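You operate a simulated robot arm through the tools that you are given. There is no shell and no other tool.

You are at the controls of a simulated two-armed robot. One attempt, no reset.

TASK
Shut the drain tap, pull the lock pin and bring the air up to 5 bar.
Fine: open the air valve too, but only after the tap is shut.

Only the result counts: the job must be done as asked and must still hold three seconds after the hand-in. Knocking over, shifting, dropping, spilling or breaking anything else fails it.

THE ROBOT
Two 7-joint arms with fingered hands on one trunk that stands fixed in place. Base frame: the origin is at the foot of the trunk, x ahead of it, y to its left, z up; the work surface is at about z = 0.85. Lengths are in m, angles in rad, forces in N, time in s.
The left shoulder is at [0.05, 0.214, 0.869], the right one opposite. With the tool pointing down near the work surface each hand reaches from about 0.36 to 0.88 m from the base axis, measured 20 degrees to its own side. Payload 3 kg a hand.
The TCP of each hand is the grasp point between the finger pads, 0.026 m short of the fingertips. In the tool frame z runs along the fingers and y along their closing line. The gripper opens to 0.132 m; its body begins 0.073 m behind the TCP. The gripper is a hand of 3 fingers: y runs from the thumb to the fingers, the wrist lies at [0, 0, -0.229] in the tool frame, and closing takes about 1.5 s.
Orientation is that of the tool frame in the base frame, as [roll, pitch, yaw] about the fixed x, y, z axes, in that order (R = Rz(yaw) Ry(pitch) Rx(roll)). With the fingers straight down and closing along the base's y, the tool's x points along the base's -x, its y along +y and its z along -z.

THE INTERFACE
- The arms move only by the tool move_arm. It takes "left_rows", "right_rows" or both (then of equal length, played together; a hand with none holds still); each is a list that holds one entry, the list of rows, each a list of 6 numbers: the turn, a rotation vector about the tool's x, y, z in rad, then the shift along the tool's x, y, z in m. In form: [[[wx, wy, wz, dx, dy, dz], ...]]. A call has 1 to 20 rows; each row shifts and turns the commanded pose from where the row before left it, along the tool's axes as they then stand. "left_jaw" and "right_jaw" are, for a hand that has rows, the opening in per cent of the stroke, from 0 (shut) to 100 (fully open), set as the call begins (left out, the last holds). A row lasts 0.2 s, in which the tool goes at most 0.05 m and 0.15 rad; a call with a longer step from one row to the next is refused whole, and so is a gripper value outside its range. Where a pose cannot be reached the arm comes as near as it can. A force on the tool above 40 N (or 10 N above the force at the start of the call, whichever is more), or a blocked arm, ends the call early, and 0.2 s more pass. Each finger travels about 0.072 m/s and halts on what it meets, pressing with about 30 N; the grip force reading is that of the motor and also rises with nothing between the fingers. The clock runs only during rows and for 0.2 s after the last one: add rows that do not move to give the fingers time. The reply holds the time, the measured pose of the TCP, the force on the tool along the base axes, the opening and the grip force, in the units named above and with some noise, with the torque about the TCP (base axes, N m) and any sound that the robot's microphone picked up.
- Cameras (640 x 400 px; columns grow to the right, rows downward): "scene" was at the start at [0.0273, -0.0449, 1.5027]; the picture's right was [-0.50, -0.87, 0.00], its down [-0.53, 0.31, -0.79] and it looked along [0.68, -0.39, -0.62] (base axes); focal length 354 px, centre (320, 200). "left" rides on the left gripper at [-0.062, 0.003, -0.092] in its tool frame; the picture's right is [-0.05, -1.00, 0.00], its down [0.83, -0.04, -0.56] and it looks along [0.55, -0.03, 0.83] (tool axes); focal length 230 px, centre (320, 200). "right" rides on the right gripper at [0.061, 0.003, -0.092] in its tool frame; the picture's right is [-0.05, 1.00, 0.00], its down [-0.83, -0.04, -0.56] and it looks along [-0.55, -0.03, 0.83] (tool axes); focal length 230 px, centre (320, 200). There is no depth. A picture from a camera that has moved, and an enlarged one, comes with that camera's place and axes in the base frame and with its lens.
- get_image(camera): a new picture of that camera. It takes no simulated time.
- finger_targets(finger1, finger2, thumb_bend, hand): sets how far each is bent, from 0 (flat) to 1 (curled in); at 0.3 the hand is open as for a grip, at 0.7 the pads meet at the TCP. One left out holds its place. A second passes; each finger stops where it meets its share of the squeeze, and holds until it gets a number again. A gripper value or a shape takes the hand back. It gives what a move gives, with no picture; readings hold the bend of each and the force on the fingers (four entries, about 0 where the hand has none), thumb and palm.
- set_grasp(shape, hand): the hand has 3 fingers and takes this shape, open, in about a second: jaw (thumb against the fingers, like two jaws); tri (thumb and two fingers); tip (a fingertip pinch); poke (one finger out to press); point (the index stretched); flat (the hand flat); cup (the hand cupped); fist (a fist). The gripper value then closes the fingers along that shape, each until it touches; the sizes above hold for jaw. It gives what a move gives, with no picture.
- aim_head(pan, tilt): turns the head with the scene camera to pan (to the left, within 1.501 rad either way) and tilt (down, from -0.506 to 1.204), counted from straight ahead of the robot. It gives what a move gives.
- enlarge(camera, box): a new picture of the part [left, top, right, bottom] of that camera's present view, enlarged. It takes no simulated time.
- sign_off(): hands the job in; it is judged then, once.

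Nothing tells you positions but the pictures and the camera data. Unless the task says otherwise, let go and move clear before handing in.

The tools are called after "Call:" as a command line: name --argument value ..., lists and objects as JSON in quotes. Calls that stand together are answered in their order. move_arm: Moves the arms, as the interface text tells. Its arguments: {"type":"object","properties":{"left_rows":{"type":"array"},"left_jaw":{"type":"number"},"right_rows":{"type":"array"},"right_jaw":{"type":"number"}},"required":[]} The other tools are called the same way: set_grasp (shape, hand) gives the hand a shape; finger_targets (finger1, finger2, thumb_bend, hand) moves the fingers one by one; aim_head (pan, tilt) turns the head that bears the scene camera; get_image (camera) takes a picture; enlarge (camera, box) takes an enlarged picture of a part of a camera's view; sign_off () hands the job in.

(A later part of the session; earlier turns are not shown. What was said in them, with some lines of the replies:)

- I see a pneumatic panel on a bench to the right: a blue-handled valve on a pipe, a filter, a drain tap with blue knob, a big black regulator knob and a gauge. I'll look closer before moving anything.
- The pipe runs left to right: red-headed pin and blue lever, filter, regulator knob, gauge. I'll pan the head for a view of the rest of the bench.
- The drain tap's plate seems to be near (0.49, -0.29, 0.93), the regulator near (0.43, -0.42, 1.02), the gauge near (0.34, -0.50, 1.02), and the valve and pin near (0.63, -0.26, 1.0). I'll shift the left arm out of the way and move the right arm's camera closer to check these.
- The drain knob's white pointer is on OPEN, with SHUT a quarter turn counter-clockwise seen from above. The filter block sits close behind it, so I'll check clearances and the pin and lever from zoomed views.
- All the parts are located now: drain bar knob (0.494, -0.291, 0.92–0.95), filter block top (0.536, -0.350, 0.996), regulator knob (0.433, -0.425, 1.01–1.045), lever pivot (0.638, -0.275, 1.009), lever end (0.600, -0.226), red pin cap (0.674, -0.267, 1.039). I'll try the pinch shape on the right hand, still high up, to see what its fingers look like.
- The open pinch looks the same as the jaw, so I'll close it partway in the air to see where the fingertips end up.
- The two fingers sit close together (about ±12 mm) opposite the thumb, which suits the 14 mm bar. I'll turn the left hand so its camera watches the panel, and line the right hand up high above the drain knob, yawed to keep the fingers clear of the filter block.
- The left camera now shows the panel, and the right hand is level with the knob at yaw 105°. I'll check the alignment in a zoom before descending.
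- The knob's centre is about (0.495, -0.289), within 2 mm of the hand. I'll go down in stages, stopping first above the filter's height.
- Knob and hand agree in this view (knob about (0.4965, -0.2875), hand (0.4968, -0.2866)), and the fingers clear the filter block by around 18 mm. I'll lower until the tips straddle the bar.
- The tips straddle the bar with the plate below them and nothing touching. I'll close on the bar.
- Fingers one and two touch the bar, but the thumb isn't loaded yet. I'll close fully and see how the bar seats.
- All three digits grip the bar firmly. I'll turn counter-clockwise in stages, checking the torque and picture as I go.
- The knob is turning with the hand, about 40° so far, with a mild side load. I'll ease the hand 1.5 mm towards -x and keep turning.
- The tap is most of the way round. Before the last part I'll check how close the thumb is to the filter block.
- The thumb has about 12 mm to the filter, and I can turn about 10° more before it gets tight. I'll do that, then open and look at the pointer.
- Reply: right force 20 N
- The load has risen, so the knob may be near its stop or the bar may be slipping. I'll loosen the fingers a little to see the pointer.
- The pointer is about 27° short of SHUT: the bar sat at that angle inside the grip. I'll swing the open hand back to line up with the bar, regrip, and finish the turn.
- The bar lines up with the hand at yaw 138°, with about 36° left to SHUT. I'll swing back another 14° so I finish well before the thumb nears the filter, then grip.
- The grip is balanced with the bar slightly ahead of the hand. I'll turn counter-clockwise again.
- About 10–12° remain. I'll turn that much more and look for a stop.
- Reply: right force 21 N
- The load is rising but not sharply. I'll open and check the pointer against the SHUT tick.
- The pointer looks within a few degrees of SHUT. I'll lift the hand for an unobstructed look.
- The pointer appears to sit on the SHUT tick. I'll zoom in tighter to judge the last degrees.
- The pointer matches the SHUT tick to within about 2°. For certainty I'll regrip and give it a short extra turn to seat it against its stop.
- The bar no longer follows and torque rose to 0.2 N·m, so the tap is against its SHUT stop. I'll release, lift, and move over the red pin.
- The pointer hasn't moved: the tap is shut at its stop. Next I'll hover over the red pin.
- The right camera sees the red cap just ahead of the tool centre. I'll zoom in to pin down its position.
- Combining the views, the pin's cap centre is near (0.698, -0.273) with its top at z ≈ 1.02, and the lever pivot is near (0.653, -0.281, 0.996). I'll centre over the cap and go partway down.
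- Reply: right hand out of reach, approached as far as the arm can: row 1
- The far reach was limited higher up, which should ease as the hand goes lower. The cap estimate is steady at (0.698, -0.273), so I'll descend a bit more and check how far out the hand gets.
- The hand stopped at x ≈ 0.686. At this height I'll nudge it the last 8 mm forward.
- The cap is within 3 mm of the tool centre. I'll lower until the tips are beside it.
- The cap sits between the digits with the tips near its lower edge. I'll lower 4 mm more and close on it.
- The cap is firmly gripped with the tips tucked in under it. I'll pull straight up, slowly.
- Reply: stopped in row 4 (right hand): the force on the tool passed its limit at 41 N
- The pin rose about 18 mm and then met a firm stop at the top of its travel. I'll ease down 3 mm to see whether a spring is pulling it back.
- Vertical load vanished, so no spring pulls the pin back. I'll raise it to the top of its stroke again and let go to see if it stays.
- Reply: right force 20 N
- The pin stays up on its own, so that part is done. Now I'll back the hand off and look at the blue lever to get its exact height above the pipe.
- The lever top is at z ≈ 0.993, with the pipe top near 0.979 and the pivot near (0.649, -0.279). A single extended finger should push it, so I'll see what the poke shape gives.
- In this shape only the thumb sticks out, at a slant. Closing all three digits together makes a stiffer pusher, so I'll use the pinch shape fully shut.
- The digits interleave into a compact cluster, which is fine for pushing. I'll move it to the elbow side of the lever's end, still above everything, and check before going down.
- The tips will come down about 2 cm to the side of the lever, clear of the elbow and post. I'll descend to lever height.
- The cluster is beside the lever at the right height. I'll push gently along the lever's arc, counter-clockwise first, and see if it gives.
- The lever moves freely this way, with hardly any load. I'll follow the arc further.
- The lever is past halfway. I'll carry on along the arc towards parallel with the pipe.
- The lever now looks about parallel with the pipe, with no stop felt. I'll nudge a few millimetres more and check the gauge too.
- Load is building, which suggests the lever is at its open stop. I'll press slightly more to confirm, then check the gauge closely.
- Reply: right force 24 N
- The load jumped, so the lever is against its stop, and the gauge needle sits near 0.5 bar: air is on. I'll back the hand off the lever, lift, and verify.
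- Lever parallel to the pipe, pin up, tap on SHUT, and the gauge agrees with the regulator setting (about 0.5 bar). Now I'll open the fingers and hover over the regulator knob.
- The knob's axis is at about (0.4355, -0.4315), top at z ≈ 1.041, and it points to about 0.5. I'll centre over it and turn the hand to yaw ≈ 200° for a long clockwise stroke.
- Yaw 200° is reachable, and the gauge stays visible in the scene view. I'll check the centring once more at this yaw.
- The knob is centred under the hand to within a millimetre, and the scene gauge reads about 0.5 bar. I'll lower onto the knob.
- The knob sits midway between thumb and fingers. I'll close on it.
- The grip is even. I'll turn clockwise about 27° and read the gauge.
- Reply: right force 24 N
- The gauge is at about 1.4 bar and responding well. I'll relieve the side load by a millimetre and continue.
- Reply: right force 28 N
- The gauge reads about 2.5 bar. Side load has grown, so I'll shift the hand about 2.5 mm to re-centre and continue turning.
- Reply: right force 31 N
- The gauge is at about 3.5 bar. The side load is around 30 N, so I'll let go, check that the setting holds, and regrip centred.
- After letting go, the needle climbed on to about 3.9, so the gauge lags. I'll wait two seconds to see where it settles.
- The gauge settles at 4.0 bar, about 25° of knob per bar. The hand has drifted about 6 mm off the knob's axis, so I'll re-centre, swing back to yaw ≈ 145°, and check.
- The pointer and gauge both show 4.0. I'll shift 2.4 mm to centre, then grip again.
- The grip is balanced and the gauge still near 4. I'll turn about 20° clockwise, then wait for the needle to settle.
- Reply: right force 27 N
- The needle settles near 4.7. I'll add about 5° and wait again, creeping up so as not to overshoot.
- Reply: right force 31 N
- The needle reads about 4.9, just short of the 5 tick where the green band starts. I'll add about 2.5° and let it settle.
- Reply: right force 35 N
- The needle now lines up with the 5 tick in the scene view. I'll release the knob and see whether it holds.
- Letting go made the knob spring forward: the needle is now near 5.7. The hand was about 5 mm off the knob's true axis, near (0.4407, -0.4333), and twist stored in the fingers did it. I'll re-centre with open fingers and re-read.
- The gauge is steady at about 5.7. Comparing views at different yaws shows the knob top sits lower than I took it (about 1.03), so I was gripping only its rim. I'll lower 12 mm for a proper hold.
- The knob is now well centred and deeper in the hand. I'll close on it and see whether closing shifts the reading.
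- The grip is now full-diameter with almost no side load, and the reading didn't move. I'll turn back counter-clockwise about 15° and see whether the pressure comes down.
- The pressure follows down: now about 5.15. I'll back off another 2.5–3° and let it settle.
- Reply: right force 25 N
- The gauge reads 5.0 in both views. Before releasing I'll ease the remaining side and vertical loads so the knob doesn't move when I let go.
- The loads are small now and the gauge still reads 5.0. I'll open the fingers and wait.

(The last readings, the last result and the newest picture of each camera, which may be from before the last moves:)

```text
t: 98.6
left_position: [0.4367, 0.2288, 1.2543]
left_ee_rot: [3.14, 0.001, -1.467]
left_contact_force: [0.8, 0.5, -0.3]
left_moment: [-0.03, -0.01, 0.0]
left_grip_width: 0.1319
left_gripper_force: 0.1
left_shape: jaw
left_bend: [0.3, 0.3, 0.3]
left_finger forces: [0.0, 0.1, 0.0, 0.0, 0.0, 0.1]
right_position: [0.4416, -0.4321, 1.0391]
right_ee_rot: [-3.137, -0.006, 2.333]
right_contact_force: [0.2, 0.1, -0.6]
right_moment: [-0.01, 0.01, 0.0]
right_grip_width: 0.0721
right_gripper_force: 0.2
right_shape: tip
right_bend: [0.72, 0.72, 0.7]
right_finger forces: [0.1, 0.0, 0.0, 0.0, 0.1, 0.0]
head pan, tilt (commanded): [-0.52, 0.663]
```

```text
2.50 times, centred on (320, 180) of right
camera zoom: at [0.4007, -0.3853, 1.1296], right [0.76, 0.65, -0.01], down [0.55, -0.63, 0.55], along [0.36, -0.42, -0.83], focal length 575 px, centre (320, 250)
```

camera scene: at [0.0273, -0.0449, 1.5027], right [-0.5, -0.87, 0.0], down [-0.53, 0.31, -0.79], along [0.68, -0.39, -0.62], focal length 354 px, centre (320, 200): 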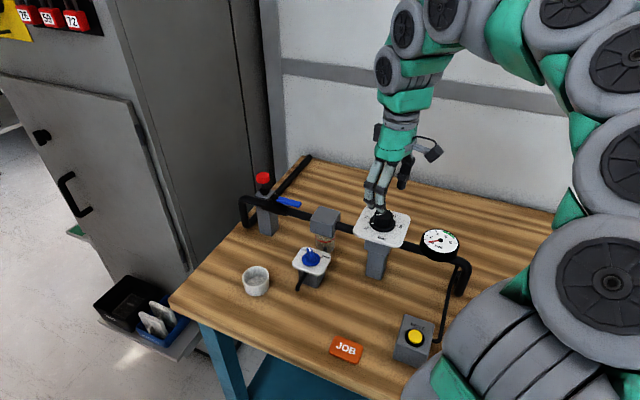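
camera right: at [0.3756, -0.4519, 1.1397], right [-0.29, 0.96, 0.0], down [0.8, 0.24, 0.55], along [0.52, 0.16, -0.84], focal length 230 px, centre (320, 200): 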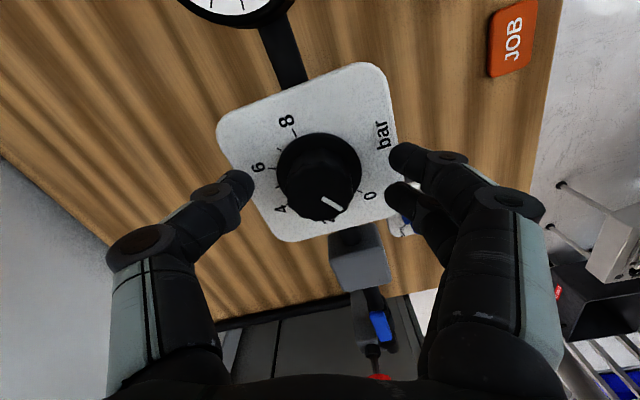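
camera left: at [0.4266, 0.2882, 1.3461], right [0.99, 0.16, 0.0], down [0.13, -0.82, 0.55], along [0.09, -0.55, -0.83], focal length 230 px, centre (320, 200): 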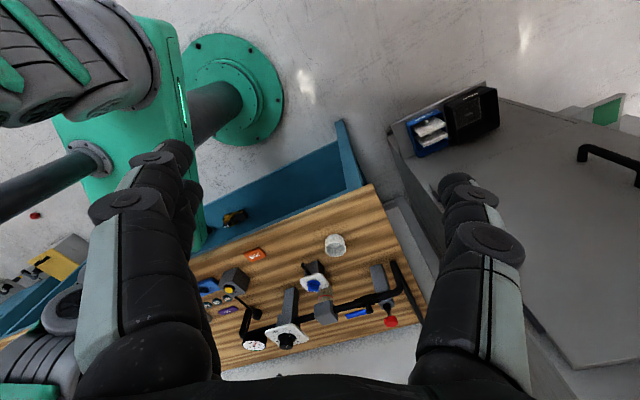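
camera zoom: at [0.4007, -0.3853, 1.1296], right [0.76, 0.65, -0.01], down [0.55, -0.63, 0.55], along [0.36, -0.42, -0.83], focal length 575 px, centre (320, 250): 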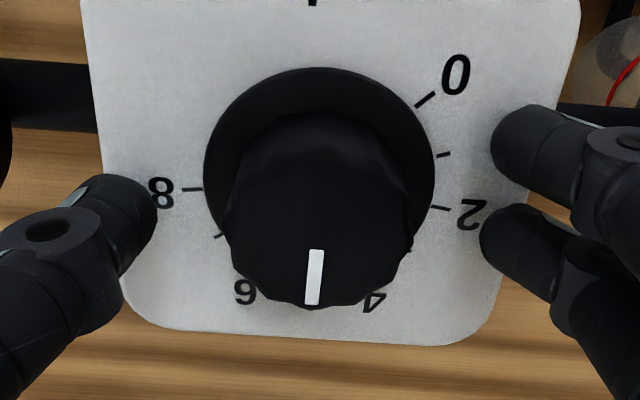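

The reading stays at 5.0 after release. I'll lift straight up clear of the knob and do a full check.

Call:
move_arm --right_rows '[[[0, 0, 0, 0, 0, -0.02], [0, 0, 0, 0, 0, -0.035], [0, 0, 0, 0, 0, -0.04], [0, 0, 0, 0, 0, -0.04], [0, 0, 0, 0, 0, -0.04], [0, 0, 0, 0, 0, 0], [0, 0, 0, 0, 0, 0]]]' --right_jaw 55

Call:
get_image --camera "right"

Call:
get_image --camera "scene"

Call:
enlarge --camera "scene" --box '[230, 165, 350, 285]'

Call:
enlarge --camera "scene" --box '[415, 220, 465, 260]'

```text
t: 100.2
left_position: [0.4363, 0.2283, 1.2535]
left_ee_rot: [3.141, 0.0, -1.466]
left_contact_force: [-0.2, 0.6, -0.1]
left_moment: [0.01, 0.01, 0.03]
left_grip_width: 0.1317
left_gripper_force: 0.1
left_shape: jaw
left_bend: [0.3, 0.3, 0.3]
left_finger forces: [0.1, 0.1, 0.0, 0.0, 0.0, 0.1]
right_position: [0.4419, -0.4308, 1.214]
right_ee_rot: [-3.136, -0.007, 2.336]
right_contact_force: [0.4, 1.2, 0.1]
right_moment: [0.0, 0.01, 0.02]
right_grip_width: 0.0722
right_gripper_force: 0.1
right_shape: tip
right_bend: [0.72, 0.72, 0.7]
right_finger forces: [0.0, 0.0, 0.0, 0.1, 0.1, 0.0]
head pan, tilt (commanded): [-0.52, 0.663]
```

```text
taken
camera right: at [0.4017, -0.3833, 1.3052], right [0.76, 0.65, -0.01], down [0.55, -0.63, 0.55], along [0.36, -0.42, -0.84], focal length 230 px, centre (320, 200)
```

right: 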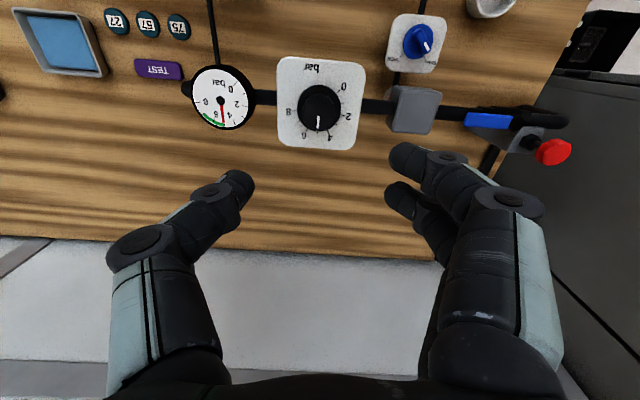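

```text
taken
camera scene: at [0.0273, -0.0449, 1.5027], right [-0.5, -0.87, 0.0], down [-0.53, 0.31, -0.79], along [0.68, -0.39, -0.62], focal length 354 px, centre (320, 200)
```

scene: 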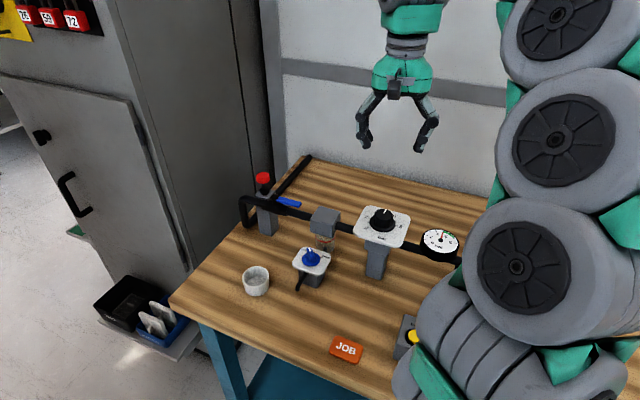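

```text
3.33 times, centred on (290, 225) of scene
camera zoom: at [0.0273, -0.0449, 1.5027], right [-0.5, -0.87, 0.0], down [-0.53, 0.31, -0.79], along [0.68, -0.39, -0.62], focal length 1178 px, centre (420, 117)
```

zoom: 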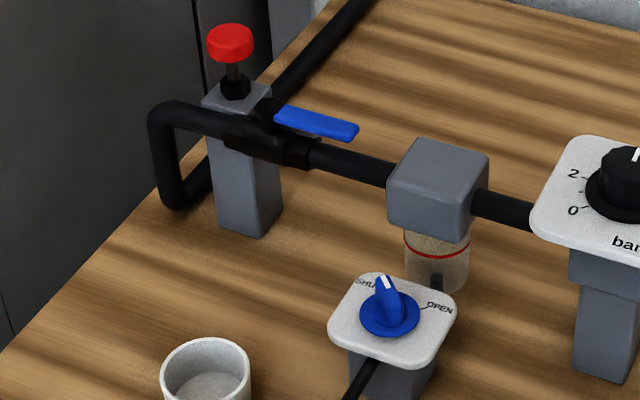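

```text
10.00 times, centred on (440, 240) of scene
camera zoom: at [0.0273, -0.0449, 1.5027], right [-0.5, -0.87, 0.0], down [-0.53, 0.31, -0.79], along [0.68, -0.39, -0.62], focal length 3534 px, centre (-880, -200)
```

zoom: 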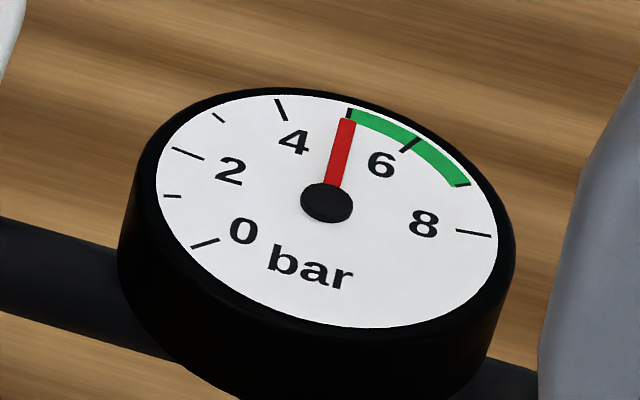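

The hand is clear and everything looks right: tap on SHUT, pin up, lever along the pipe. I'll take a close top-down look at the gauge, tap and lever from the right camera to confirm.

Call:
enlarge --camera "right" --box '[185, 60, 260, 135]'

Call:
enlarge --camera "right" --box '[380, 10, 580, 170]'

```text
5.33 times, centred on (222, 98) of right
camera zoom: at [0.4017, -0.3833, 1.3052], right [0.76, 0.65, -0.01], down [0.55, -0.63, 0.55], along [0.36, -0.42, -0.84], focal length 1227 px, centre (840, 747)
```

zoom: 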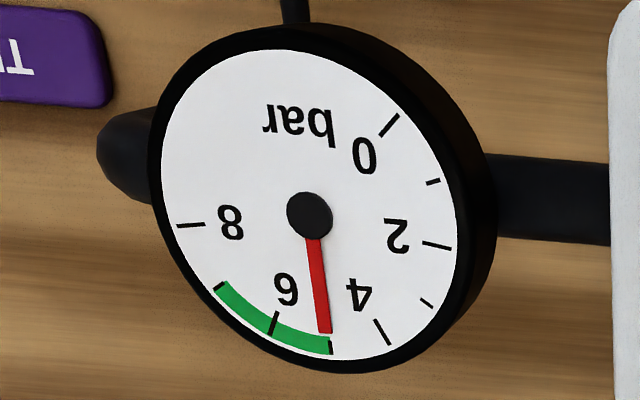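

```text
2.50 times, centred on (480, 90) of right
camera zoom: at [0.4017, -0.3833, 1.3052], right [0.76, 0.65, -0.01], down [0.55, -0.63, 0.55], along [0.36, -0.42, -0.84], focal length 575 px, centre (-80, 475)
```

zoom: 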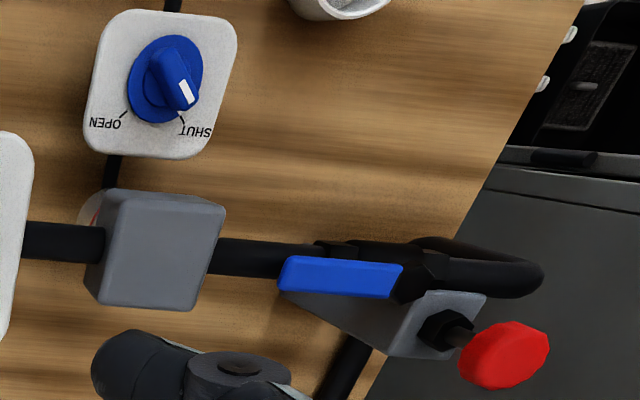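

Confirmed from above: the gauge needle sits on 5 bar, the tap points to SHUT, the lever lies along the pipe, the pin is up, and nothing else has moved. The hands are open and clear, so I'm handing in.

Call:
sign_off

```text
The job is handed in.
```

The job is done and handed in. I haven't seen the verdict.

- **Drain tap:** turned to SHUT and seated against its stop before anything else was touched.
- **Lock pin:** pulled to the top of its travel, where it stays up on its own.
- **Air valve:** opened after the tap was shut. The lever lies along the pipe, against its stop.
- **Air pressure:** the gauge reads 5 bar, within about 0.05, and held there after I let go of the regulator.

While I was setting the regulator, the pressure briefly rose to about 5.7 bar. The knob sprang forward when I first released it, so I turned it back down to 5. I didn't use the VENT button. I saw nothing else on the bench knocked or moved, and both hands are open and clear.
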